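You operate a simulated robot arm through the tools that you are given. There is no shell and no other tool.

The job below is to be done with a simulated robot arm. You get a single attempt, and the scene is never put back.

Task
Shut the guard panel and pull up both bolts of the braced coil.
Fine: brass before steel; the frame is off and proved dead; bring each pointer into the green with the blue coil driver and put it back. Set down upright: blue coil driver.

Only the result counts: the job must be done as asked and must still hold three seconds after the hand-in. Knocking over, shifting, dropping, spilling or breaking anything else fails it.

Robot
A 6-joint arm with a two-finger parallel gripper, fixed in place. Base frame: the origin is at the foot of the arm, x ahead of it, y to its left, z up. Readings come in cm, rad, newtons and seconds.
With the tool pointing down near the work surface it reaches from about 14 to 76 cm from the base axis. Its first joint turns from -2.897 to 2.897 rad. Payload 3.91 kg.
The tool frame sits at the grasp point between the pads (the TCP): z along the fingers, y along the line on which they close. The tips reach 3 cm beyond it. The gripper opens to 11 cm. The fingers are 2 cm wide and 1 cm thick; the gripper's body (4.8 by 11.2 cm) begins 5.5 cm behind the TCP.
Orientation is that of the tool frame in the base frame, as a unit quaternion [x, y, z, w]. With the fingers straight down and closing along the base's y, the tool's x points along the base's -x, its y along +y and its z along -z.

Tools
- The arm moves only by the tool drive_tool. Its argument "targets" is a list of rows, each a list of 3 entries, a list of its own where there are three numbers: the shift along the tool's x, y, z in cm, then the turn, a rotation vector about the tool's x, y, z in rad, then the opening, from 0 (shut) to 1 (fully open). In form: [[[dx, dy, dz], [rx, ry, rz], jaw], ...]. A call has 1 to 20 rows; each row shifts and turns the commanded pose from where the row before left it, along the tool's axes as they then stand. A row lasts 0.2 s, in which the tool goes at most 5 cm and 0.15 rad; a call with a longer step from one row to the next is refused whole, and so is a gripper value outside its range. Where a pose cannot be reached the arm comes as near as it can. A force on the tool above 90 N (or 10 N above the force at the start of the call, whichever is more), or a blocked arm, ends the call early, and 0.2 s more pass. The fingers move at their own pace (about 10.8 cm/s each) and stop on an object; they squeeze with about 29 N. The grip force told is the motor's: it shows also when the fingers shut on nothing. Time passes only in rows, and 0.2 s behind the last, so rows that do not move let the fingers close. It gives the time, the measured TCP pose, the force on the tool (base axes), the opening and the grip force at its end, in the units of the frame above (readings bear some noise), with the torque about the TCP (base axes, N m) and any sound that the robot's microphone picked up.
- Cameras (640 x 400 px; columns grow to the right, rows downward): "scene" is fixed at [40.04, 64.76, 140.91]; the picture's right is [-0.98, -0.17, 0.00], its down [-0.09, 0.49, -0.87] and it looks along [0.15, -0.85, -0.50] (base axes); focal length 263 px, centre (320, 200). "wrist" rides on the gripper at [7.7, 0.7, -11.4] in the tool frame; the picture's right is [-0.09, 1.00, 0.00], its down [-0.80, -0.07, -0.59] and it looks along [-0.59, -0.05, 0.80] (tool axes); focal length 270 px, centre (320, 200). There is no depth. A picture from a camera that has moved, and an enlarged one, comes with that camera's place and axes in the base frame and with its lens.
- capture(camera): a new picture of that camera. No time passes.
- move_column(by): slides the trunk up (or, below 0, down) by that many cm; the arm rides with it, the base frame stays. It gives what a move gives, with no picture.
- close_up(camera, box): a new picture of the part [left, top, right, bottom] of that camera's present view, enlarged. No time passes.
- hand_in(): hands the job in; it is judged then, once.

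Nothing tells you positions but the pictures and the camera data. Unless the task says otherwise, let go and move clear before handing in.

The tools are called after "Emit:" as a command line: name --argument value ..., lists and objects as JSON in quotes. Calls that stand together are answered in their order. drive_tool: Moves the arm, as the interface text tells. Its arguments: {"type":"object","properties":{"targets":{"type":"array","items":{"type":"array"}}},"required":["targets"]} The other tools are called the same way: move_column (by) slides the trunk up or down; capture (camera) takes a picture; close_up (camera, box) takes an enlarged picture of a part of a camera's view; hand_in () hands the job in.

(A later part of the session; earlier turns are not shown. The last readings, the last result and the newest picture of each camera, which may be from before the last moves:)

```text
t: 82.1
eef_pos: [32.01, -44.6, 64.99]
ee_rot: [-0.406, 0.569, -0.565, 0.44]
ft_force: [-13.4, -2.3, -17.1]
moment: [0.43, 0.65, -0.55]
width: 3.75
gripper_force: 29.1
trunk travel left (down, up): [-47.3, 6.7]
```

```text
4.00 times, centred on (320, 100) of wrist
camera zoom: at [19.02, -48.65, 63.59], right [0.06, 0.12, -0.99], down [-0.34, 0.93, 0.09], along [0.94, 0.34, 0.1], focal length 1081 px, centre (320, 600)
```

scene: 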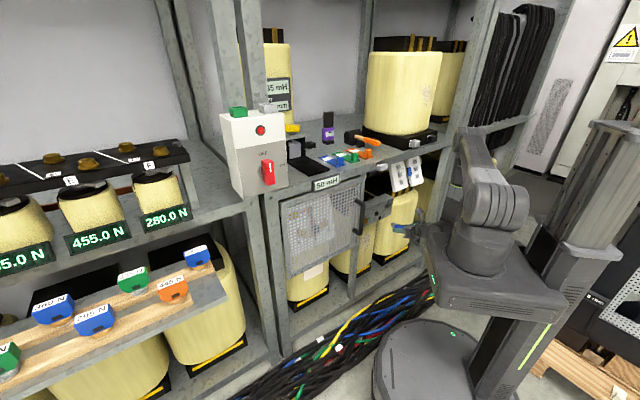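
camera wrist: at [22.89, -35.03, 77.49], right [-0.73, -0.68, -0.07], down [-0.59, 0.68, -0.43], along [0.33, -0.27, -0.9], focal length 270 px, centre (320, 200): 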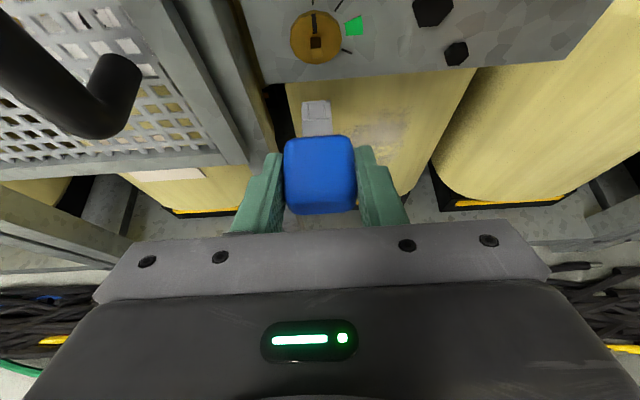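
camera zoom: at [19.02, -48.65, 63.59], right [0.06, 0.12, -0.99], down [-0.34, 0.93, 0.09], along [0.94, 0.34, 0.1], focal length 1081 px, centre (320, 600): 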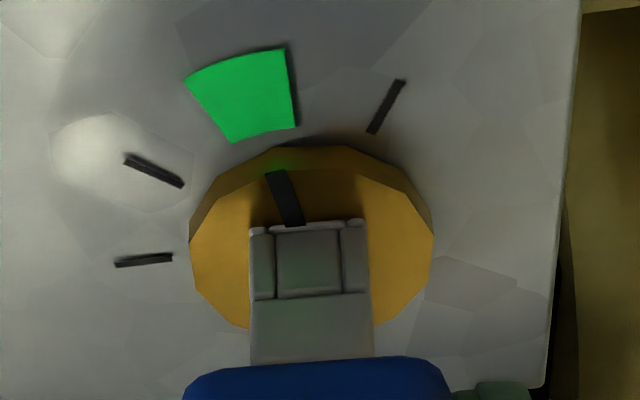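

The pointer is centred in the green. I'll relieve the torque by turning back a few degrees within the backlash, null the side forces, and check before withdrawing.

Emit:
drive_tool --targets '[[[0.07, 0.05, -0.038], [-0.0474, 0, -0.0881], 0.1], [[0, 0, 0], [0, 0, 0], 0.1]]'

Emit:
close_up --camera "wrist" --box '[270, 50, 370, 150]'

```text
t: 82.7
eef_pos: [32.12, -44.6, 64.89]
ee_rot: [0.442, -0.561, 0.57, -0.405]
ft_force: [0.2, -0.9, -7.3]
moment: [0.16, 0.26, -0.08]
width: 3.76
gripper_force: 29.0
trunk travel left (down, up): [-47.3, 6.7]
```

```text
4.00 times, centred on (320, 100) of wrist
camera zoom: at [18.99, -48.71, 64.9], right [-0.01, 0.04, -1.0], down [-0.34, 0.94, 0.05], along [0.94, 0.34, 0.0], focal length 1081 px, centre (320, 600)
```

zoom: 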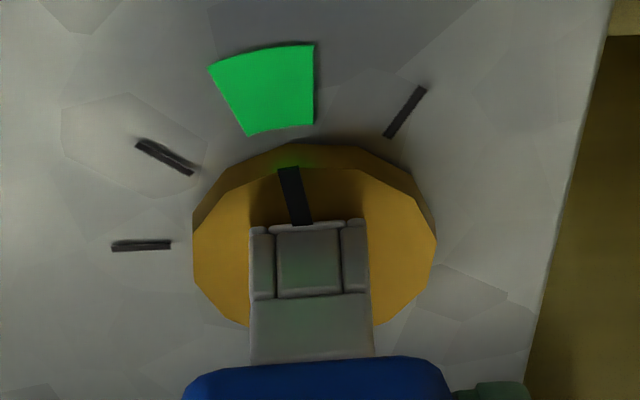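

The pointer stays centred while the socket is now loose. Withdrawing straight out.

Emit:
drive_tool --targets '[[[-0.142, 0.04, -0.264], [0, 0, 0], 0.1], [[-0.379, 0, -0.705], [0, 0, 0], 0.1], [[-0.379, 0, -0.705], [0, 0, 0], 0.1], [[-0.758, 0, -1.41], [0, 0, 0], 0.1], [[-0.758, 0, -1.41], [0, 0, 0], 0.1], [[0, 0, 0], [0, 0, 0], 0.1]]'

Emit:
capture --camera "wrist"

Emit:
close_up --camera "scene" --box '[350, 190, 410, 230]'

```text
t: 84.1
eef_pos: [28.29, -40.96, 65.0]
ee_rot: [0.442, -0.562, 0.571, -0.404]
ft_force: [0.1, 0.1, -0.5]
moment: [-0.03, 0.01, 0.0]
width: 3.75
gripper_force: 29.0
trunk travel left (down, up): [-47.3, 6.7]
```

```text
taken
camera wrist: at [15.18, -45.15, 64.86], right [-0.01, 0.04, -1.0], down [-0.34, 0.94, 0.05], along [0.94, 0.34, 0.01], focal length 270 px, centre (320, 200)
```

wrist: 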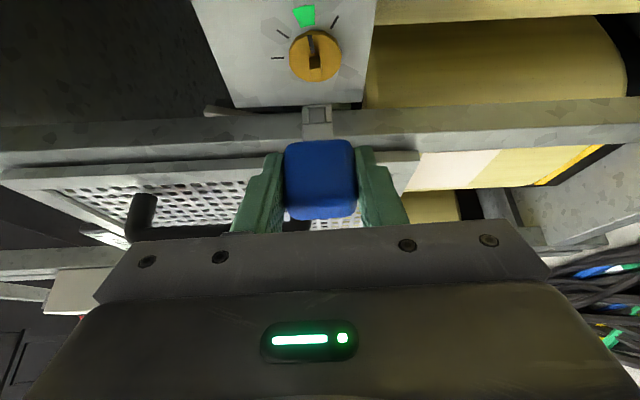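

```text
10.00 times, centred on (380, 210) of scene
camera zoom: at [40.04, 64.76, 140.91], right [-0.98, -0.17, 0.0], down [-0.09, 0.49, -0.87], along [0.15, -0.85, -0.5], focal length 2630 px, centre (-280, 100)
```

zoom: 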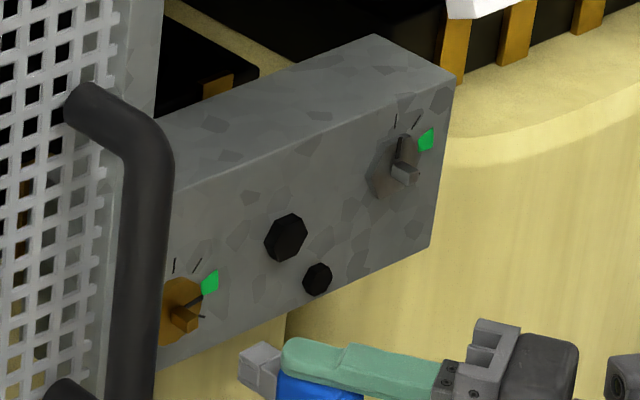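

Brass is done: its pointer rests in the green. Now I rotate the tool back to the approach orientation and return to the same line, to take a reference picture of how an aligned stud looks.

Emit:
drive_tool --targets '[[[0, 0, 0], [-0.0663, 0, -0.1233], 0.1], [[0, 0, 0], [-0.0663, 0, -0.1233], 0.1], [[0, 0, 0], [-0.0663, 0, -0.1233], 0.1], [[0, 0, 0], [-0.0663, 0, -0.1233], 0.1], [[0, 0, 0], [-0.0663, 0, -0.1233], 0.1], [[0, 0, 0], [-0.0663, 0, -0.1233], 0.1], [[0, 0, 0], [-0.0663, 0, -0.1233], 0.1], [[0, 0, 0], [-0.0663, 0, -0.1233], 0.1], [[0, 0, 0], [-0.0663, 0, -0.1233], 0.1], [[0, 0, 0], [-0.0663, 0, -0.1233], 0.1], [[0, 0, 0], [-0.0616, 0, -0.1145], 0.1], [[0.49, -0.619, -0.262], [0, 0, 0], 0.1], [[0, 0, 0], [0, 0, 0], 0.1]]'

Emit:
drive_tool --targets '[[[0.779, 0, 1.455], [0, 0, 0], 0.1], [[0.779, 0, 1.455], [0, 0, 0], 0.1], [[0, 0, 0], [0, 0, 0], 0.1], [[0, 0, 0], [0, 0, 0], 0.1]]'

Emit:
close_up --camera "wrist" --box '[290, 50, 350, 110]'

Emit:
close_up --camera "scene" --box '[364, 214, 376, 222]'

```text
t: 86.9
eef_pos: [28.93, -40.53, 65.45]
ee_rot: [0.795, -0.323, 0.474, 0.2]
ft_force: [0.0, -0.9, -0.4]
moment: [-0.01, -0.01, -0.03]
width: 3.75
gripper_force: 29.4
trunk travel left (down, up): [-47.3, 6.7]
```

```text
t: 87.9
eef_pos: [31.27, -42.98, 65.37]
ee_rot: [0.794, -0.324, 0.473, 0.201]
ft_force: [-0.7, -0.3, -1.1]
moment: [-0.01, 0.03, -0.01]
width: 3.71
gripper_force: 28.9
trunk travel left (down, up): [-47.3, 6.7]
```

```text
6.67 times, centred on (320, 80) of wrist
camera zoom: at [26.32, -38.75, 77.56], right [-0.73, -0.68, -0.07], down [-0.59, 0.68, -0.43], along [0.33, -0.27, -0.9], focal length 1802 px, centre (320, 1000)
```

zoom: 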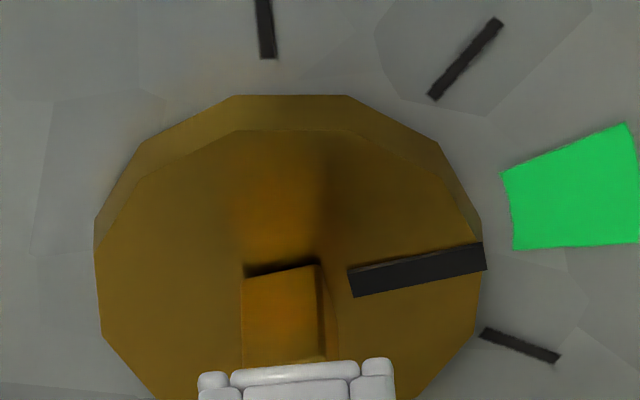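

```text
16.00 times, centred on (370, 218) of scene
camera zoom: at [40.04, 64.76, 140.91], right [-0.98, -0.17, 0.0], down [-0.09, 0.49, -0.87], along [0.15, -0.85, -0.5], focal length 4207 px, centre (-480, -88)
```

zoom: 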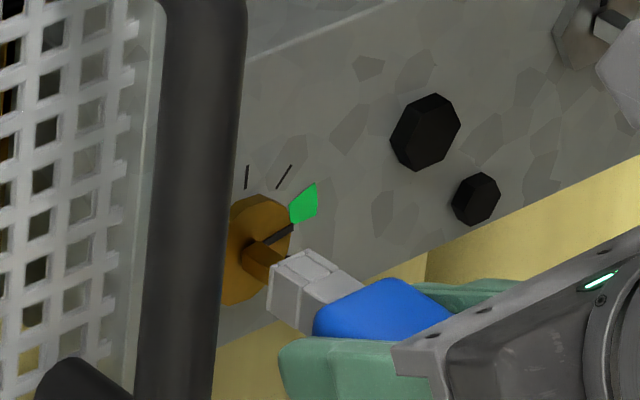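

The brass pointer measures about 82°, centre of green, and I have a reference of marks for an aligned socket. Now I back off and move to the steel bolt, about 15 cm right and 3 cm up.

Emit:
drive_tool --targets '[[[-0.944, 0, -1.764], [0, 0, 0], 0.1], [[0.7, 3.79, -0.378], [0, 0, 0], 0.1], [[0.7, 3.79, -0.378], [0, 0, 0], 0.1], [[0.7, 3.79, -0.378], [0, 0, 0], 0.1], [[0.7, 3.78, -0.378], [0, 0, 0], 0.1], [[0, 0, 0], [0, 0, 0], 0.1], [[0, 0, 0], [0, 0, 0], 0.1]]'

Emit:
capture --camera "wrist"

Emit:
close_up --camera "wrist" --box '[290, 0, 350, 110]'

```text
t: 89.5
eef_pos: [19.03, -52.11, 68.93]
ee_rot: [0.795, -0.324, 0.472, 0.201]
ft_force: [-1.1, 0.5, -1.4]
moment: [-0.01, 0.02, 0.01]
width: 3.79
gripper_force: 29.0
trunk travel left (down, up): [-47.3, 6.7]
```

```text
taken
camera wrist: at [14.11, -47.95, 81.14], right [-0.73, -0.68, -0.07], down [-0.59, 0.68, -0.43], along [0.33, -0.27, -0.9], focal length 270 px, centre (320, 200)
```

wrist: 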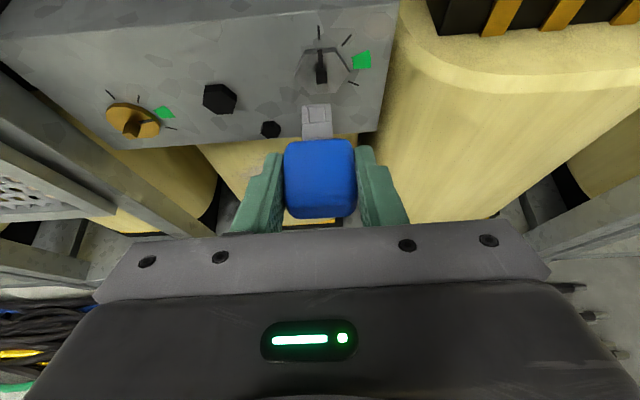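

```text
3.64 times, centred on (320, 55) of wrist
camera zoom: at [14.11, -47.95, 81.14], right [-0.73, -0.68, -0.07], down [-0.59, 0.68, -0.43], along [0.33, -0.27, -0.9], focal length 983 px, centre (320, 727)
```

zoom: 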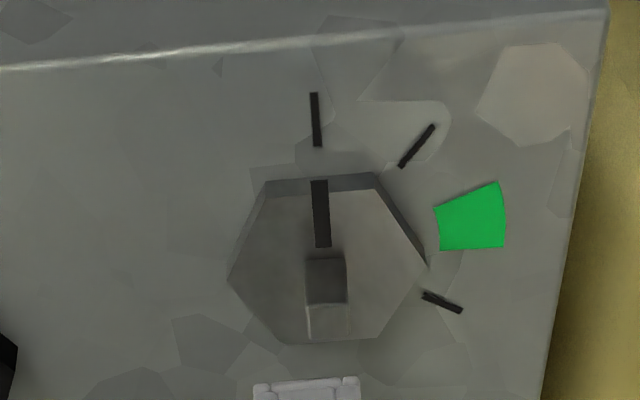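

The marks show I should go 0.47 cm right and 0.25 cm down to match the reference alignment. I'll do that and come closer by 1.5 cm.

Emit:
drive_tool --targets '[[[-0.22, 0.47, 0.118], [0, 0, 0], 0.1], [[0.708, 0, 1.323], [0, 0, 0], 0.1], [[0, 0, 0], [0, 0, 0], 0.1], [[0, 0, 0], [0, 0, 0], 0.1]]'

Emit:
close_up --camera "wrist" --box '[290, 50, 350, 110]'

Emit:
close_up --camera "wrist" --box '[290, 20, 350, 80]'

Emit:
close_up --camera "scene" --box '[384, 206, 396, 214]'

```text
t: 90.5
eef_pos: [19.87, -53.48, 68.71]
ee_rot: [0.794, -0.324, 0.473, 0.201]
ft_force: [0.1, -0.1, -1.0]
moment: [0.02, -0.01, -0.05]
width: 3.75
gripper_force: 29.0
trunk travel left (down, up): [-47.3, 6.7]
```

```text
6.67 times, centred on (320, 80) of wrist
camera zoom: at [14.97, -49.32, 80.85], right [-0.73, -0.68, -0.07], down [-0.59, 0.68, -0.43], along [0.33, -0.27, -0.9], focal length 1802 px, centre (320, 1000)
```

zoom: 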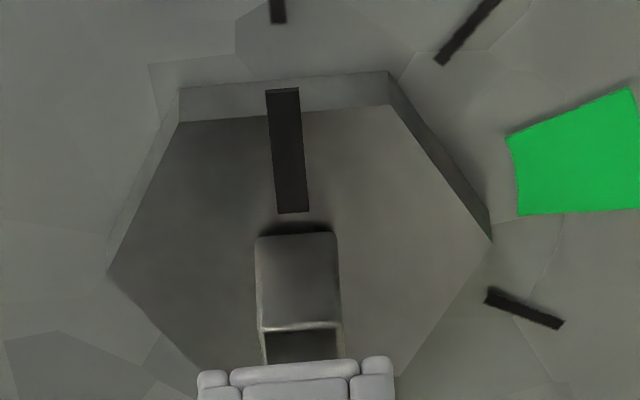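

```text
6.67 times, centred on (320, 50) of wrist
camera zoom: at [14.97, -49.32, 80.85], right [-0.73, -0.68, -0.07], down [-0.59, 0.68, -0.43], along [0.33, -0.27, -0.9], focal length 1802 px, centre (320, 1200)
```

zoom: 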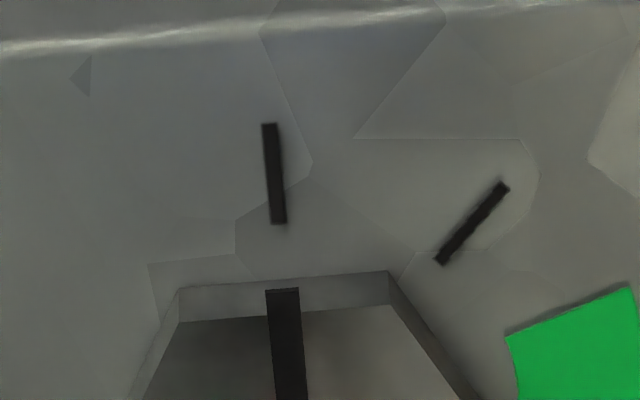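

```text
16.00 times, centred on (390, 210) of scene
camera zoom: at [40.04, 64.76, 140.91], right [-0.98, -0.17, 0.0], down [-0.09, 0.49, -0.87], along [0.15, -0.85, -0.5], focal length 4207 px, centre (-800, 40)
```

zoom: 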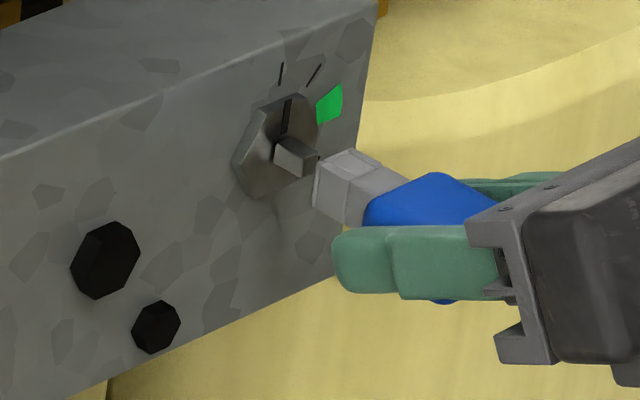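

The comparison is very consistent: only 0.095 cm right and 0.02 cm down remain. I'll correct and approach in stages.

Emit:
drive_tool --targets '[[[-0.018, 0.095, 0.009], [0, 0, 0], 0.1], [[0.236, 0, 0.441], [0, 0, 0], 0.1], [[0.236, 0, 0.441], [0, 0, 0], 0.1], [[0, 0, 0], [0, 0, 0], 0.1]]'

Emit:
drive_tool --targets '[[[0.118, 0, 0.22], [0, 0, 0], 0.1], [[0, 0, 0], [0, 0, 0], 0.1]]'

Emit:
drive_tool --targets '[[[0.094, 0, 0.176], [0, 0, 0], 0.1], [[0, 0, 0], [0, 0, 0], 0.1]]'

```text
t: 91.5
eef_pos: [20.53, -54.29, 68.61]
ee_rot: [0.794, -0.325, 0.473, 0.201]
ft_force: [-0.2, 0.5, -0.9]
moment: [0.01, 0.0, -0.02]
width: 3.75
gripper_force: 28.7
trunk travel left (down, up): [-47.3, 6.7]
```

```text
t: 92.1
eef_pos: [20.8, -54.39, 68.58]
ee_rot: [0.794, -0.324, 0.472, 0.201]
ft_force: [0.5, 1.6, -0.4]
moment: [0.0, -0.02, 0.03]
width: 3.74
gripper_force: 29.2
trunk travel left (down, up): [-47.3, 6.7]
```

```text
t: 92.7
eef_pos: [20.87, -54.5, 68.68]
ee_rot: [0.794, -0.324, 0.472, 0.201]
ft_force: [0.6, 2.9, -1.6]
moment: [0.08, 0.07, 0.08]
width: 3.75
gripper_force: 28.9
trunk travel left (down, up): [-47.3, 6.7]
```

Only small side forces — it appears to be entering. Continuing gently.

Emit:
drive_tool --targets '[[[0.094, -0.015, 0.176], [0, 0, 0], 0.1], [[0, 0, 0], [0, 0, 0], 0.1]]'

Emit:
drive_tool --targets '[[[0.118, 0, 0.22], [0, 0, 0], 0.1], [[0, 0, 0], [0, 0, 0], 0.1]]'

Emit:
close_up --camera "wrist" --box '[270, 50, 370, 150]'

Emit:
close_up --camera "scene" --box '[384, 206, 396, 214]'

```text
t: 93.3
eef_pos: [21.06, -54.58, 68.61]
ee_rot: [0.794, -0.324, 0.473, 0.201]
ft_force: [-0.2, 2.2, -0.4]
moment: [0.01, -0.02, 0.15]
width: 3.76
gripper_force: 28.7
trunk travel left (down, up): [-47.3, 6.7]
```

```text
t: 93.9
eef_pos: [21.15, -55.03, 68.58]
ee_rot: [0.794, -0.324, 0.473, 0.201]
ft_force: [-1.2, 0.1, -1.6]
moment: [0.0, 0.04, 0.0]
width: 3.72
gripper_force: 28.5
trunk travel left (down, up): [-47.3, 6.7]
```

```text
4.00 times, centred on (320, 100) of wrist
camera zoom: at [16.26, -50.76, 80.74], right [-0.73, -0.68, -0.07], down [-0.59, 0.68, -0.43], along [0.33, -0.27, -0.9], focal length 1081 px, centre (320, 600)
```

zoom: 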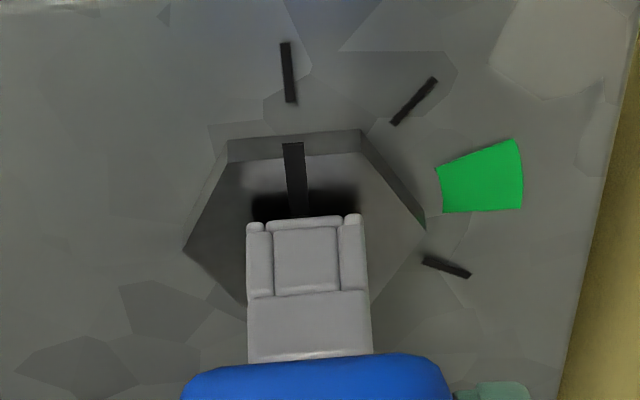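

```text
16.00 times, centred on (390, 210) of scene
camera zoom: at [40.04, 64.76, 140.91], right [-0.98, -0.17, 0.0], down [-0.09, 0.49, -0.87], along [0.15, -0.85, -0.5], focal length 4207 px, centre (-800, 40)
```

zoom: 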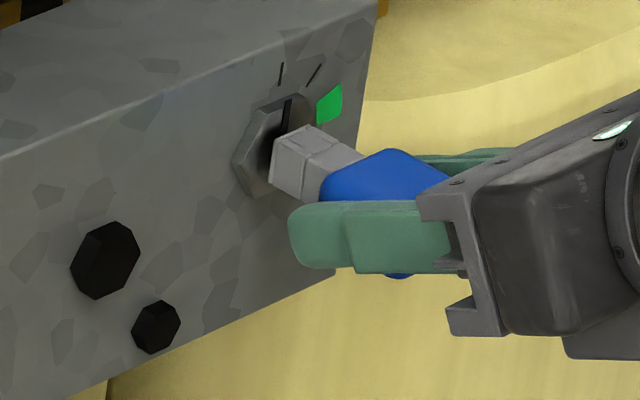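

Engaged on the steel stud on the first try. A little deeper, then begin turning with the refined axis offset (0.60 cm).

Emit:
drive_tool --targets '[[[0.165, 0, 0.309], [0, 0, 0], 0.1], [[0, 0, 0], [0, 0, 0], 0.1]]'

```text
t: 94.5
eef_pos: [21.45, -55.11, 68.57]
ee_rot: [0.794, -0.325, 0.473, 0.202]
ft_force: [0.0, 0.3, -1.0]
moment: [0.05, -0.01, -0.01]
width: 3.75
gripper_force: 28.4
trunk travel left (down, up): [-47.3, 6.7]
```

Emit:
drive_tool --targets '[[[-0.003, 0.084, 0.0015], [0.0663, 0, 0.1233], 0.1], [[-0.003, 0.084, 0.0015], [0.0663, 0, 0.1233], 0.1], [[-0.003, 0.084, 0.0015], [0.0663, 0, 0.1233], 0.1], [[-0.003, 0.084, 0.0015], [0.0663, 0, 0.1233], 0.1], [[0, 0, 0], [0, 0, 0], 0.1]]'

Emit:
close_up --camera "wrist" --box '[270, 50, 370, 150]'

```text
t: 95.7
eef_pos: [21.18, -55.3, 68.57]
ee_rot: [0.711, -0.442, 0.546, -0.027]
ft_force: [5.9, 0.9, 4.8]
moment: [-0.19, -0.19, 0.12]
width: 3.74
gripper_force: 29.3
trunk travel left (down, up): [-47.3, 6.7]
```

```text
4.00 times, centred on (320, 100) of wrist
camera zoom: at [11.8, -55.74, 78.54], right [-0.6, -0.55, -0.59], down [-0.44, 0.84, -0.33], along [0.67, 0.06, -0.74], focal length 1081 px, centre (320, 600)
```

zoom: 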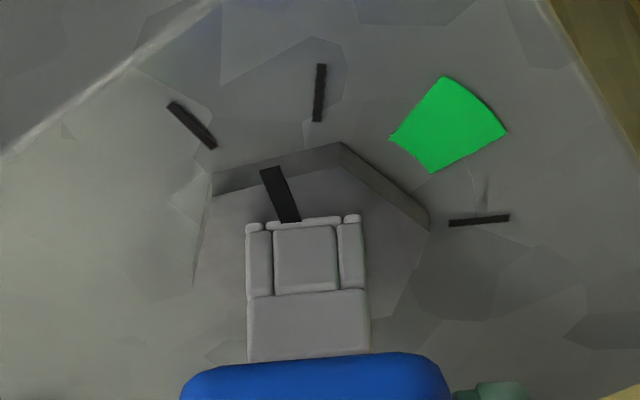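

The steel bolt is turning cleanly with low forces. Continuing in stages.

Emit:
drive_tool --targets '[[[-0.003, 0.084, 0.0015], [0.0663, 0, 0.1233], 0.1], [[-0.003, 0.084, 0.0015], [0.0663, 0, 0.1233], 0.1], [[-0.003, 0.084, 0.0015], [0.0663, 0, 0.1233], 0.1], [[-0.003, 0.084, 0.0015], [0.0663, 0, 0.1233], 0.1], [[0, 0, 0], [0, 0, 0], 0.1]]'

Emit:
close_up --camera "wrist" --box '[270, 50, 370, 150]'

```text
t: 96.9
eef_pos: [21.06, -55.47, 68.34]
ee_rot: [0.572, -0.526, 0.576, -0.252]
ft_force: [10.0, 6.4, 8.3]
moment: [-0.27, -0.27, 0.5]
width: 3.73
gripper_force: 28.7
trunk travel left (down, up): [-47.3, 6.7]
```

```text
4.00 times, centred on (320, 100) of wrist
camera zoom: at [8.64, -58.93, 73.08], right [-0.29, -0.24, -0.93], down [-0.35, 0.93, -0.13], along [0.89, 0.29, -0.35], focal length 1081 px, centre (320, 600)
```

zoom: 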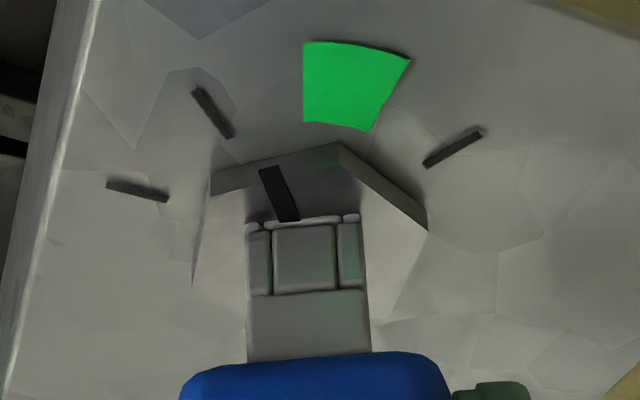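

Pointer at about 51°. I'll continue three more steps with a small correction to null the side forces.

Emit:
drive_tool --targets '[[[-0.012, 0.06, 0.0065], [0.0663, 0, 0.1233], 0.1], [[-0.012, 0.06, 0.0065], [0.0663, 0, 0.1233], 0.1], [[-0.012, 0.06, 0.0065], [0.0663, 0, 0.1233], 0.1], [[0, 0, 0], [0, 0, 0], 0.1]]'

Emit:
close_up --camera "wrist" --box '[270, 50, 370, 150]'

```text
t: 97.9
eef_pos: [21.04, -55.61, 68.08]
ee_rot: [0.437, -0.564, 0.57, -0.408]
ft_force: [-0.6, 9.9, -2.4]
moment: [0.02, 0.12, 0.26]
width: 3.74
gripper_force: 28.9
trunk travel left (down, up): [-47.3, 6.7]
```

```text
4.00 times, centred on (320, 100) of wrist
camera zoom: at [7.91, -59.66, 67.88], right [0.0, 0.05, -1.0], down [-0.34, 0.94, 0.05], along [0.94, 0.34, 0.01], focal length 1081 px, centre (320, 600)
```

zoom: 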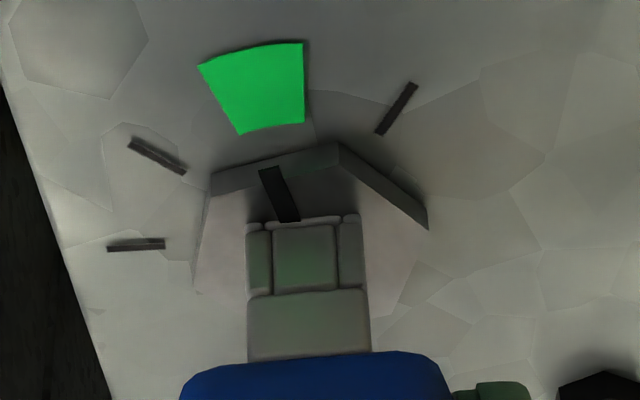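

Same as with brass at this stage (~75°). One more 5° to centre.

Emit:
drive_tool --targets '[[[0, 0.05, 0.001], [0.0426, 0, 0.0793], 0.1], [[0, 0, 0], [0, 0, 0], 0.1]]'

Emit:
close_up --camera "wrist" --box '[270, 50, 370, 150]'

```text
t: 98.5
eef_pos: [21.11, -55.45, 67.99]
ee_rot: [-0.406, 0.569, -0.565, 0.439]
ft_force: [-2.6, 8.7, -8.4]
moment: [0.19, 0.29, 0.19]
width: 3.76
gripper_force: 29.0
trunk travel left (down, up): [-47.3, 6.7]
```

```text
4.00 times, centred on (320, 100) of wrist
camera zoom: at [7.96, -59.62, 66.75], right [0.06, 0.12, -0.99], down [-0.34, 0.93, 0.09], along [0.94, 0.34, 0.1], focal length 1081 px, centre (320, 600)
```

zoom: 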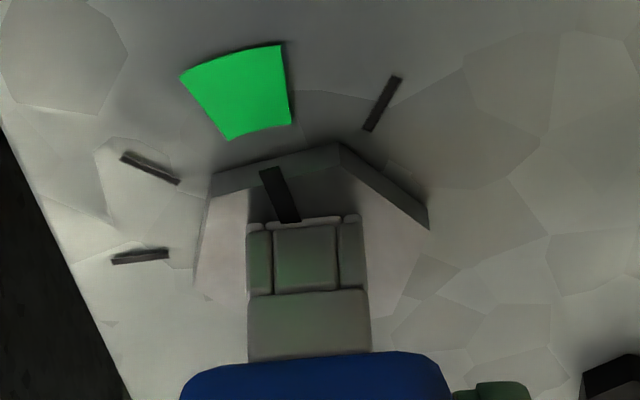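

Centred in green. I'll relieve the torque by turning back within the backlash and verify the pointer stays.

Emit:
drive_tool --targets '[[[-0.026, -0.01, 0.014], [-0.0474, 0, -0.0881], 0.1], [[0, 0, 0], [0, 0, 0], 0.1]]'

Emit:
close_up --camera "wrist" --box '[270, 50, 370, 150]'

```text
t: 99.1
eef_pos: [21.03, -55.56, 68.11]
ee_rot: [0.441, -0.563, 0.57, -0.404]
ft_force: [-1.7, 4.1, -7.5]
moment: [0.2, 0.29, 0.05]
width: 3.75
gripper_force: 29.3
trunk travel left (down, up): [-47.3, 6.7]
```

```text
4.00 times, centred on (320, 100) of wrist
camera zoom: at [7.92, -59.67, 68.06], right [-0.01, 0.04, -1.0], down [-0.34, 0.94, 0.05], along [0.94, 0.34, 0.0], focal length 1081 px, centre (320, 600)
```

zoom: 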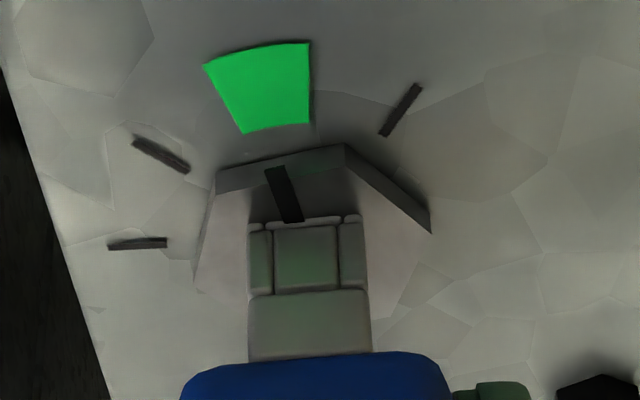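

The steel pointer followed back slightly (about 76°, still in green). For margin I'll turn forward again a bit further while nulling the vertical force.

Emit:
drive_tool --targets '[[[0, 0.075, 0], [0.0379, 0, 0.0705], 0.1], [[0, 0.073, 0], [0.0379, 0, 0.0705], 0.1], [[0, 0, 0], [0, 0, 0], 0.1]]'

Emit:
close_up --camera "wrist" --box '[270, 50, 370, 150]'

```text
t: 99.9
eef_pos: [21.21, -55.51, 68.08]
ee_rot: [-0.384, 0.569, -0.562, 0.46]
ft_force: [-1.3, 7.0, 2.9]
moment: [-0.1, -0.09, 0.13]
width: 3.74
gripper_force: 28.4
trunk travel left (down, up): [-47.3, 6.7]
```

```text
4.00 times, centred on (320, 100) of wrist
camera zoom: at [8.04, -59.58, 65.97], right [0.1, 0.16, -0.98], down [-0.35, 0.93, 0.11], along [0.93, 0.33, 0.15], focal length 1081 px, centre (320, 600)
```

zoom: 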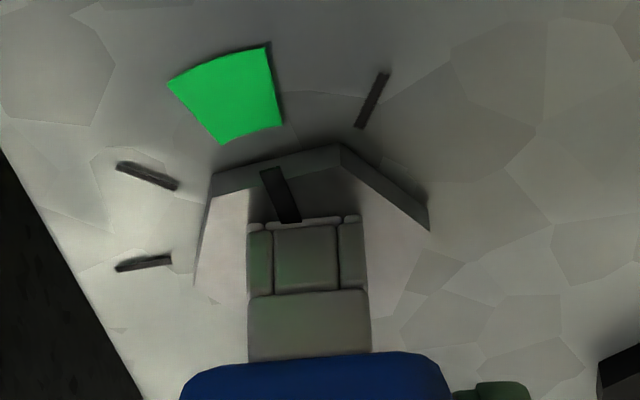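

Pointer now about 82°. Relieving again.

Emit:
drive_tool --targets '[[[-0.026, -0.075, 0.014], [-0.0474, 0, -0.0881], 0.1], [[0, 0, 0], [0, 0, 0], 0.1]]'

Emit:
close_up --camera "wrist" --box '[270, 50, 370, 150]'

```text
t: 100.5
eef_pos: [20.93, -55.5, 68.08]
ee_rot: [0.42, -0.566, 0.568, -0.425]
ft_force: [-2.1, 4.3, 1.3]
moment: [-0.06, -0.05, 0.05]
width: 3.76
gripper_force: 28.7
trunk travel left (down, up): [-47.3, 6.7]
```

```text
4.00 times, centred on (320, 100) of wrist
camera zoom: at [7.93, -59.66, 67.27], right [0.03, 0.09, -1.0], down [-0.34, 0.94, 0.07], along [0.94, 0.34, 0.06], focal length 1081 px, centre (320, 600)
```

zoom: 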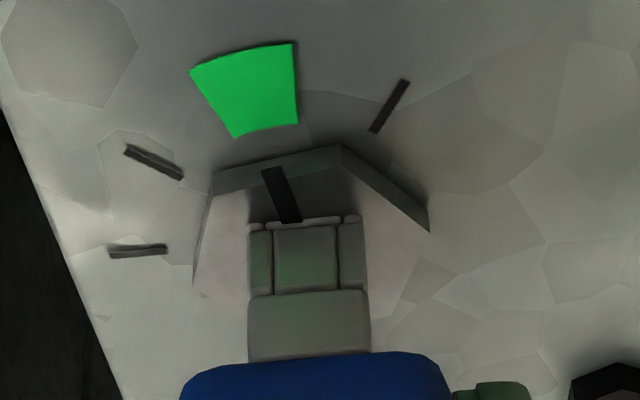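

It followed back a little again, to about 77.5° (still in green). I'll go forward 0.1 rad once more while centring laterally, then back only slightly.

Emit:
drive_tool --targets '[[[-0.035, 0.055, 0.019], [0.0474, 0, 0.0881], 0.1], [[0, 0, 0], [0, 0, 0], 0.1]]'

Emit:
drive_tool --targets '[[[-0.02, -0.03, 0.011], [-0.0237, 0, -0.044], 0.1], [[0, 0, 0], [0, 0, 0], 0.1]]'

Emit:
close_up --camera "wrist" --box '[270, 50, 370, 150]'

```text
t: 101.1
eef_pos: [21.05, -55.5, 68.09]
ee_rot: [-0.385, 0.57, -0.561, 0.46]
ft_force: [-1.6, 0.6, 2.6]
moment: [-0.1, -0.05, -0.07]
width: 3.73
gripper_force: 29.0
trunk travel left (down, up): [-47.3, 6.7]
```

```text
t: 101.7
eef_pos: [21.14, -55.47, 67.97]
ee_rot: [-0.403, 0.568, -0.565, 0.442]
ft_force: [-6.9, 1.2, 3.0]
moment: [-0.11, -0.05, -0.21]
width: 3.75
gripper_force: 29.0
trunk travel left (down, up): [-47.3, 6.7]
```

```text
4.00 times, centred on (320, 100) of wrist
camera zoom: at [7.98, -59.61, 66.61], right [0.07, 0.12, -0.99], down [-0.34, 0.93, 0.09], along [0.94, 0.33, 0.1], focal length 1081 px, centre (320, 600)
```

zoom: 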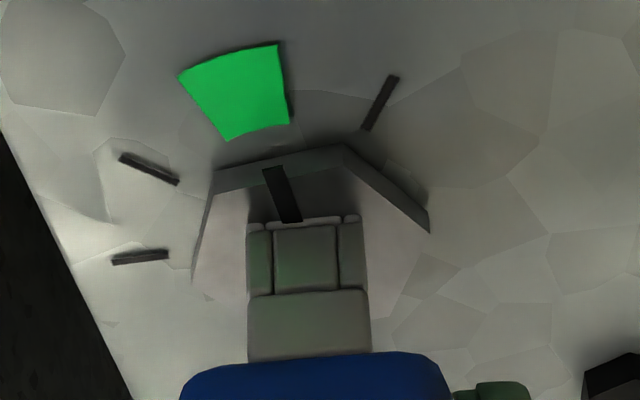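

Pointer at about 82°, centred, with low forces. Withdrawing straight out now.

Emit:
drive_tool --targets '[[[-0.122, 0, -0.275], [0, 0, 0], 0.1], [[-0.237, 0, -0.44], [0, 0, 0], 0.1], [[-0.379, 0, -0.705], [0, 0, 0], 0.1], [[-0.758, 0, -1.41], [0, 0, 0], 0.1], [[-0.758, 0, -1.41], [0, 0, 0], 0.1], [[0, 0, 0], [0, 0, 0], 0.1]]'

Emit:
close_up --camera "wrist" --box '[270, 0, 370, 100]'

Emit:
close_up --camera "scene" --box '[360, 195, 400, 220]'

```text
t: 103.1
eef_pos: [17.75, -52.09, 68.2]
ee_rot: [-0.404, 0.569, -0.564, 0.443]
ft_force: [1.0, -0.1, -0.9]
moment: [0.01, 0.0, 0.02]
width: 3.77
gripper_force: 29.0
trunk travel left (down, up): [-47.3, 6.7]
```

```text
4.00 times, centred on (320, 50) of wrist
camera zoom: at [4.67, -56.22, 66.69], right [0.07, 0.12, -0.99], down [-0.35, 0.93, 0.09], along [0.94, 0.34, 0.1], focal length 1081 px, centre (320, 800)
```

zoom: 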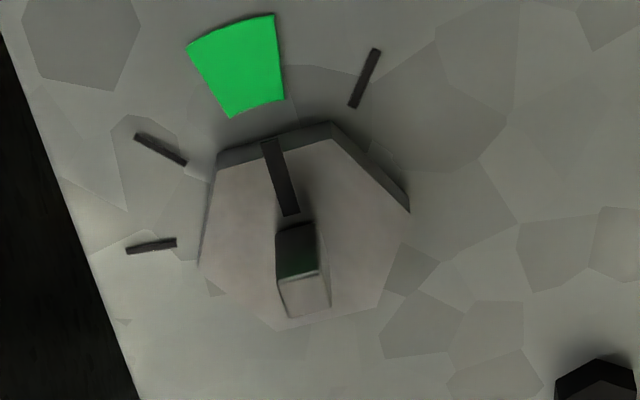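

```text
16.00 times, centred on (380, 208) of scene
camera zoom: at [40.04, 64.76, 140.91], right [-0.98, -0.17, 0.0], down [-0.09, 0.49, -0.87], along [0.15, -0.85, -0.5], focal length 4207 px, centre (-640, 80)
```

zoom: 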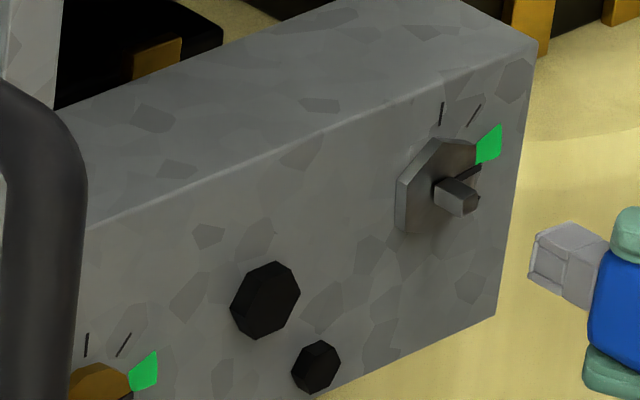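

Both pointers are in the green. Now I take the driver back, reversing the way I came: first rolling the tool back around the shank axis.

Emit:
drive_tool --targets '[[[0, 0, 0], [-0.0647, 0, -0.1204], 0.1], [[0, 0, 0], [-0.0647, 0, -0.1204], 0.1], [[0, 0, 0], [-0.0647, 0, -0.1204], 0.1], [[0, 0, 0], [-0.0647, 0, -0.1204], 0.1], [[0, 0, 0], [-0.0647, 0, -0.1204], 0.1], [[0, 0, 0], [-0.0647, 0, -0.1204], 0.1], [[0, 0, 0], [-0.0647, 0, -0.1204], 0.1], [[0, 0, 0], [-0.0647, 0, -0.1204], 0.1], [[0, 0, 0], [-0.0647, 0, -0.1204], 0.1], [[0, 0, 0], [-0.0647, 0, -0.1204], 0.1], [[0, 0, 0], [-0.0647, 0, -0.1204], 0.1], [[0, 0, 0], [-0.0647, 0, -0.1204], 0.1], [[0, 0, 0], [0, 0, 0], 0.1]]'

Emit:
close_up --camera "wrist" --box '[230, 0, 390, 100]'

```text
t: 105.9
eef_pos: [17.67, -52.15, 67.95]
ee_rot: [0.795, -0.323, 0.472, 0.201]
ft_force: [0.8, 0.3, -0.3]
moment: [-0.03, 0.03, -0.02]
width: 3.73
gripper_force: 29.0
trunk travel left (down, up): [-47.3, 6.7]
```

```text
4.00 times, centred on (310, 50) of wrist
camera zoom: at [12.8, -47.92, 80.06], right [-0.73, -0.68, -0.06], down [-0.59, 0.68, -0.43], along [0.33, -0.27, -0.9], focal length 1081 px, centre (360, 800)
```

zoom: 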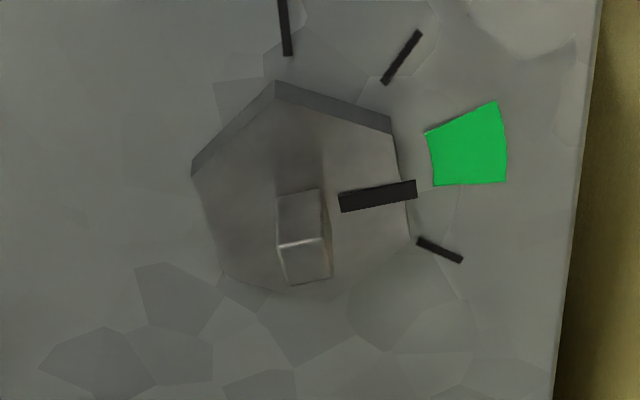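

Steel pointer also reads well inside the green. Next, shift to the spot where the earlier roll worked and roll back another 90°.

Emit:
drive_tool --targets '[[[-2.81, 1.2, 0.257], [0, 0, 0], 0.1], [[0, 0, 0], [-0.0676, 0, -0.1258], 0.1], [[0, 0, 0], [-0.0676, 0, -0.1258], 0.1], [[0, 0, 0], [-0.0676, 0, -0.1258], 0.1], [[0, 0, 0], [-0.0676, 0, -0.1258], 0.1], [[0, 0, 0], [-0.0676, 0, -0.1258], 0.1], [[0, 0, 0], [-0.0676, 0, -0.1258], 0.1], [[0, 0, 0], [-0.0676, 0, -0.1258], 0.1], [[0, 0, 0], [-0.0676, 0, -0.1258], 0.1], [[0, 0, 0], [-0.0676, 0, -0.1258], 0.1], [[0, 0, 0], [-0.0676, 0, -0.1258], 0.1], [[0, 0, 0], [-0.0676, 0, -0.1258], 0.1], [[0, 0, 0], [0, 0, 0], 0.1]]'

```text
t: 108.7
eef_pos: [16.08, -52.19, 65.43]
ee_rot: [0.695, 0.109, 0.099, 0.703]
ft_force: [0.7, -0.3, -1.2]
moment: [0.02, 0.0, 0.01]
width: 3.76
gripper_force: 29.1
trunk travel left (down, up): [-47.3, 6.7]
```

Matches the earlier pose. Now reverse the shank pitch and roll back to the first orientation.

Emit:
drive_tool --targets '[[[0, 0, 0], [0.122, 0, -0.0655], 0.1], [[0, 0, 0], [0.122, 0, -0.0655], 0.1], [[0, 0, 0], [0.122, 0, -0.0655], 0.1], [[0, 0, 0], [-0.0672, 0, -0.1252], 0.1], [[0, 0, 0], [-0.0672, 0, -0.1252], 0.1], [[0, 0, 0], [-0.0672, 0, -0.1252], 0.1], [[0, 0, 0], [-0.0672, 0, -0.1252], 0.1], [[0, 0, 0], [-0.0672, 0, -0.1252], 0.1], [[0, 0, 0], [-0.0672, 0, -0.1252], 0.1], [[0, 0, 0], [-0.0672, 0, -0.1252], 0.1], [[0, 0, 0], [-0.0672, 0, -0.1252], 0.1], [[0, 0, 0], [-0.0672, 0, -0.1252], 0.1], [[0, 0, 0], [0, 0, 0], 0.1]]'

Emit:
capture --camera "wrist"

```text
t: 111.5
eef_pos: [15.97, -52.14, 65.44]
ee_rot: [0.377, 0.571, -0.238, 0.689]
ft_force: [0.3, -1.2, -0.5]
moment: [0.01, 0.0, -0.01]
width: 3.75
gripper_force: 29.8
trunk travel left (down, up): [-47.3, 6.7]
```

```text
taken
camera wrist: at [11.43, -41.93, 57.39], right [0.74, 0.59, 0.33], down [-0.6, 0.35, 0.72], along [0.31, -0.73, 0.61], focal length 270 px, centre (320, 200)
```

wrist: 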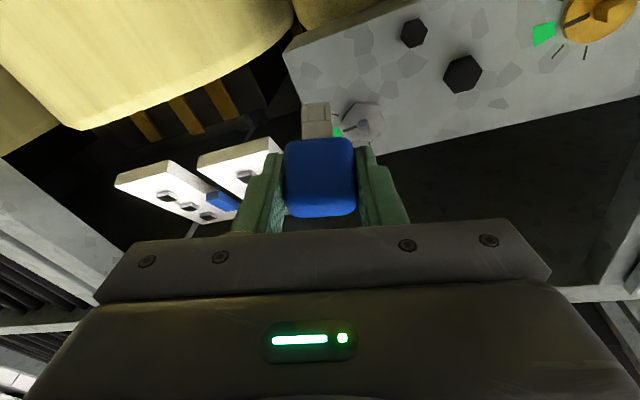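

A bit of roll remains. I'll finish it and pitch the tool down while moving outward and up.

Emit:
drive_tool --targets '[[[0, 0, 0], [-0.0672, 0, -0.1252], 0.1], [[0, 0, 0], [-0.0672, 0, -0.1252], 0.1], [[0, 0, 0], [0, 0.14, 0], 0.1], [[0, 0, 0], [0, 0.14, 0], 0.1], [[0, 0, 0], [0, 0.14, 0], 0.1], [[0, 0, 0], [0, 0.14, 0], 0.1], [[0, 0, 0], [0, 0.14, 0], 0.1], [[0, 0, 0], [0, 0, 0], 0.1]]'

Emit:
capture --camera "wrist"

```text
t: 113.3
eef_pos: [15.82, -52.6, 65.33]
ee_rot: [0.339, 0.822, -0.177, 0.421]
ft_force: [-0.3, -0.3, -1.0]
moment: [-0.01, 0.01, -0.01]
width: 3.74
gripper_force: 28.9
out of reach, approached as far as the arm can: row 2
trunk travel left (down, up): [-47.3, 6.7]
```

```text
taken
camera wrist: at [6.65, -42.42, 65.74], right [0.74, 0.67, 0.07], down [-0.06, -0.03, 1.0], along [0.67, -0.74, 0.01], focal length 270 px, centre (320, 200)
```

wrist: 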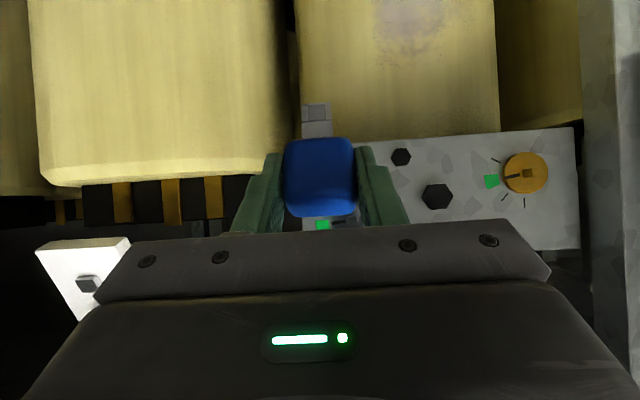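

All good. Now I pitch to the carrying tilt and raise the driver along the rack front.

Emit:
drive_tool --targets '[[[0, 0, 0], [0, 0.114, 0], 0.1], [[0, 0, 0], [0, 0.114, 0], 0.1], [[0, 0, 0], [0, 0.114, 0], 0.1], [[0, 0, 0], [0, 0.114, 0], 0.1], [[0, 0, 0], [0, 0, 0], 0.1], [[-2.1, 0, -3.9], [0, 0, 0], 0.1], [[-2.1, 0, -3.9], [0, 0, 0], 0.1], [[-2.1, 0, -3.9], [0, 0, 0], 0.1], [[-2.1, 0, -3.9], [0, 0, 0], 0.1], [[0, 0, 0], [0, 0, 0], 0.1]]'

Emit:
capture --camera "wrist"

Emit:
capture --camera "scene"

```text
t: 115.5
eef_pos: [15.69, -52.52, 83.0]
ee_rot: [0.371, 0.896, -0.096, 0.225]
ft_force: [-0.1, 0.0, -0.9]
moment: [0.01, 0.01, 0.01]
width: 3.74
gripper_force: 29.4
trunk travel left (down, up): [-47.3, 6.7]
```

```text
taken
camera wrist: at [7.76, -43.36, 89.48], right [0.76, 0.65, 0.04], down [0.25, -0.35, 0.9], along [0.6, -0.68, -0.43], focal length 270 px, centre (320, 200)
```

wrist: 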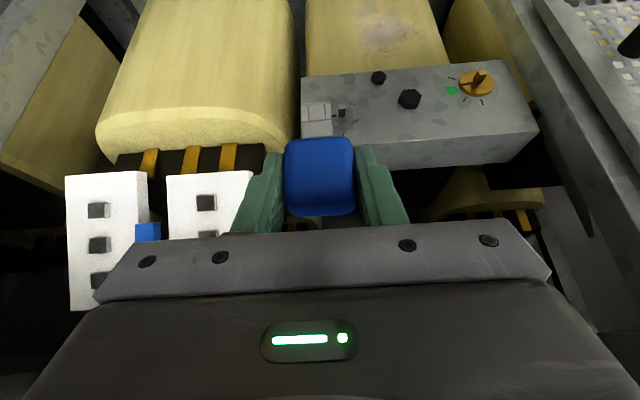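

```text
taken
```

scene: 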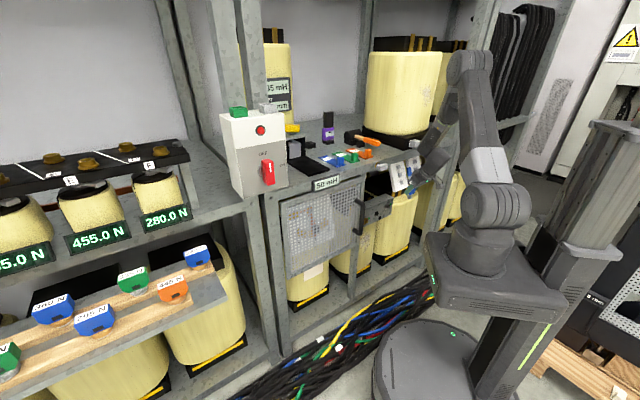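

The orientation equals that at the pick-up. I'll continue up, and then left in line with the holder.

Emit:
drive_tool --targets '[[[-2.1, 0, -3.9], [0, 0, 0], 0.1], [[-2.1, 0, -3.9], [0, 0, 0], 0.1], [[-2.1, 0, -3.9], [0, 0, 0], 0.1], [[-2.1, 0, -3.9], [0, 0, 0], 0.1], [[-2.1, 0, -3.9], [0, 0, 0], 0.1], [[-2.1, 0, -3.9], [0, 0, 0], 0.1], [[0, 3.9, 0], [0, 0, 0], 0.1], [[0, 3.9, 0], [0, 0, 0], 0.1], [[0, 3.9, 0], [0, 0, 0], 0.1], [[0, 3.9, 0], [0, 0, 0], 0.1], [[0, 3.9, 0], [0, 0, 0], 0.1], [[0, 3.9, 0], [0, 0, 0], 0.1], [[0, 3.9, 0], [0, 0, 0], 0.1], [[0, 3.9, 0], [0, 0, 0], 0.1], [[0, 0, 0], [0, 0, 0], 0.1]]'

Emit:
move_column --by 6

Emit:
capture --camera "wrist"

```text
t: 118.7
eef_pos: [38.21, -30.26, 109.35]
ee_rot: [0.372, 0.896, -0.097, 0.223]
ft_force: [-0.5, -0.1, -0.7]
moment: [0.0, -0.02, -0.02]
width: 3.78
gripper_force: 29.0
trunk travel left (down, up): [-47.3, 6.7]
```

```text
t: 119.7
eef_pos: [38.15, -30.4, 115.35]
ee_rot: [0.37, 0.896, -0.096, 0.225]
ft_force: [-0.6, 0.7, -1.9]
moment: [-0.01, 0.01, 0.03]
width: 3.76
gripper_force: 28.5
trunk travel left (down, up): [-53.3, 0.7]
```

```text
taken
camera wrist: at [30.17, -21.22, 121.75], right [0.76, 0.65, 0.04], down [0.25, -0.35, 0.9], along [0.6, -0.68, -0.43], focal length 270 px, centre (320, 200)
```

wrist: 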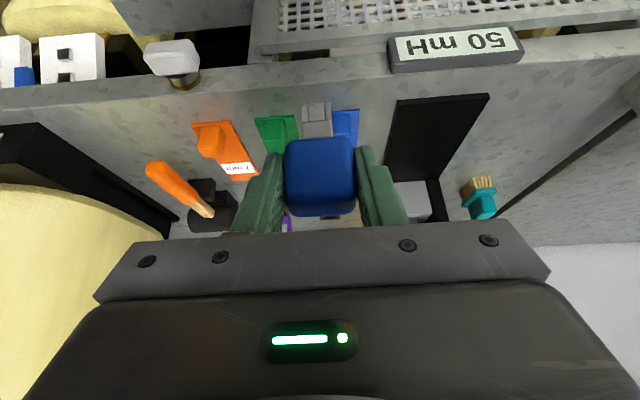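

I'm in line with the holder. Let me compare how the driver sits in the grip with the picture taken right after the pick-up.

Emit:
close_up --camera "wrist" --box '[270, 80, 370, 230]'

```text
2.67 times, centred on (320, 155) of wrist
camera zoom: at [30.17, -21.22, 121.75], right [0.76, 0.65, 0.04], down [0.25, -0.35, 0.9], along [0.6, -0.68, -0.43], focal length 721 px, centre (320, 320)
```

zoom: 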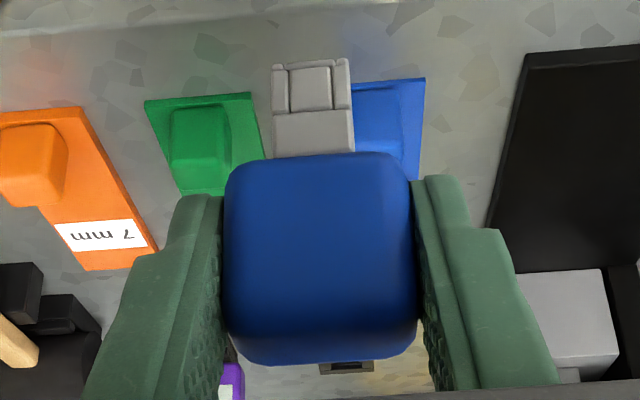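

The driver is only 0.2 cm further back along its axis than at pick-up, without rotation. I'll carry it in over the holder at the previous lift height.

Emit:
drive_tool --targets '[[[-3.286, -0.034, 1.766], [0, 0, 0], 0.1], [[-3.286, -0.034, 1.766], [0, 0, 0], 0.1], [[-3.286, -0.034, 1.766], [0, 0, 0], 0.1], [[-3.286, -0.034, 1.766], [0, 0, 0], 0.1], [[-3.286, -0.034, 1.766], [0, 0, 0], 0.1], [[-3.286, -0.034, 1.766], [0, 0, 0], 0.1], [[-3.286, -0.034, 1.766], [0, 0, 0], 0.1], [[-3.286, -0.034, 1.766], [0, 0, 0], 0.1], [[-3.286, -0.034, 1.766], [0, 0, 0], 0.1], [[-3.286, -0.034, 1.766], [0, 0, 0], 0.1], [[-3.286, -0.034, 1.766], [0, 0, 0], 0.1], [[0, 0, 0], [0, 0, 0], 0.1], [[0, 0, 0], [0, 0, 0], 0.1]]'

Emit:
capture --camera "wrist"

Emit:
close_up --camera "scene" --box '[290, 95, 340, 150]'

```text
t: 122.5
eef_pos: [66.98, -59.69, 115.33]
ee_rot: [0.37, 0.896, -0.096, 0.224]
ft_force: [0.2, 0.9, -0.7]
moment: [0.0, -0.03, 0.0]
width: 3.75
gripper_force: 29.1
trunk travel left (down, up): [-53.3, 0.7]
```

```text
taken
camera wrist: at [58.92, -50.57, 121.69], right [0.76, 0.65, 0.04], down [0.25, -0.35, 0.9], along [0.6, -0.68, -0.43], focal length 270 px, centre (320, 200)
```

wrist: 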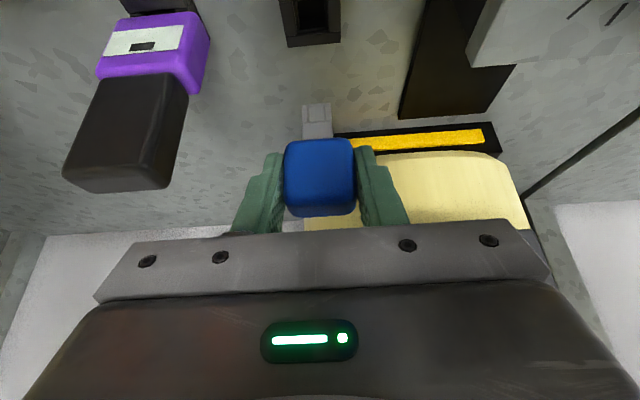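

```text
7.27 times, centred on (315, 122) of scene
camera zoom: at [40.04, 64.76, 140.91], right [-0.98, -0.17, 0.0], down [-0.09, 0.49, -0.87], along [0.15, -0.85, -0.5], focal length 1912 px, centre (356, 764)
```

zoom: 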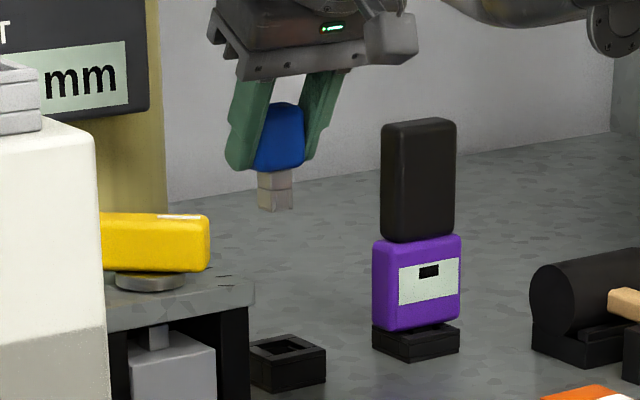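

Position matches the pick-up point to within 0.1 cm. I'll descend until the tip is just above the holder and check alignment.

Emit:
drive_tool --targets '[[[1.42, 0, 2.643], [0, 0, 0], 0.1], [[1.42, 0, 2.643], [0, 0, 0], 0.1], [[1.23, 0, 2.29], [0, 0, 0], 0.1], [[0, 0, 0], [0, 0, 0], 0.1], [[0, 0, 0], [0, 0, 0], 0.1]]'

Emit:
close_up --camera "wrist" --box '[270, 50, 370, 180]'

Emit:
close_up --camera "scene" --box '[300, 125, 330, 150]'

```text
t: 123.7
eef_pos: [66.95, -59.82, 106.91]
ee_rot: [0.37, 0.896, -0.096, 0.224]
ft_force: [-0.6, 0.4, -0.2]
moment: [-0.02, -0.02, -0.03]
width: 3.76
gripper_force: 29.5
trunk travel left (down, up): [-53.3, 0.7]
```

```text
3.08 times, centred on (320, 115) of wrist
camera zoom: at [58.89, -50.67, 113.15], right [0.76, 0.65, 0.04], down [0.25, -0.35, 0.9], along [0.6, -0.68, -0.43], focal length 832 px, centre (320, 462)
```

zoom: 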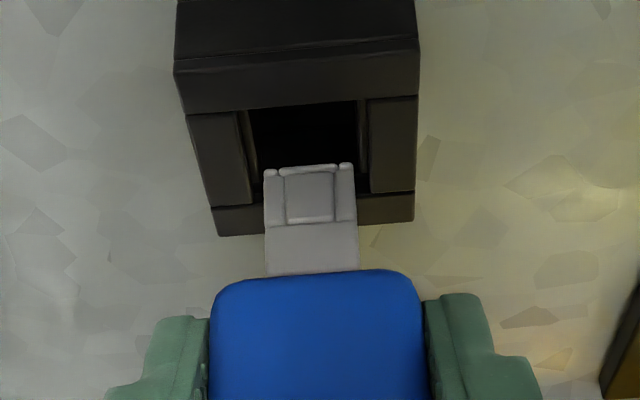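

```text
16.00 times, centred on (315, 138) of scene
camera zoom: at [40.04, 64.76, 140.91], right [-0.98, -0.17, 0.0], down [-0.09, 0.49, -0.87], along [0.15, -0.85, -0.5], focal length 4207 px, centre (400, 1200)
```

zoom: 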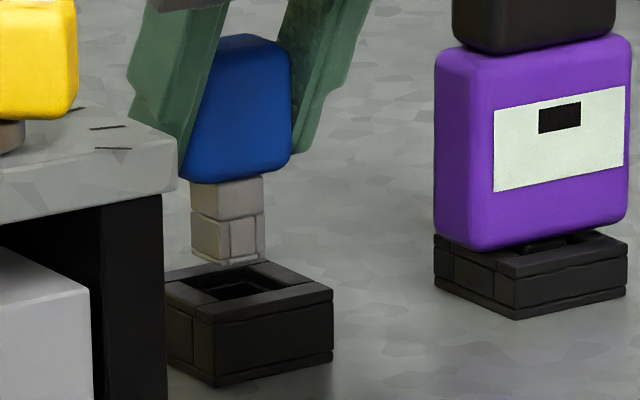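

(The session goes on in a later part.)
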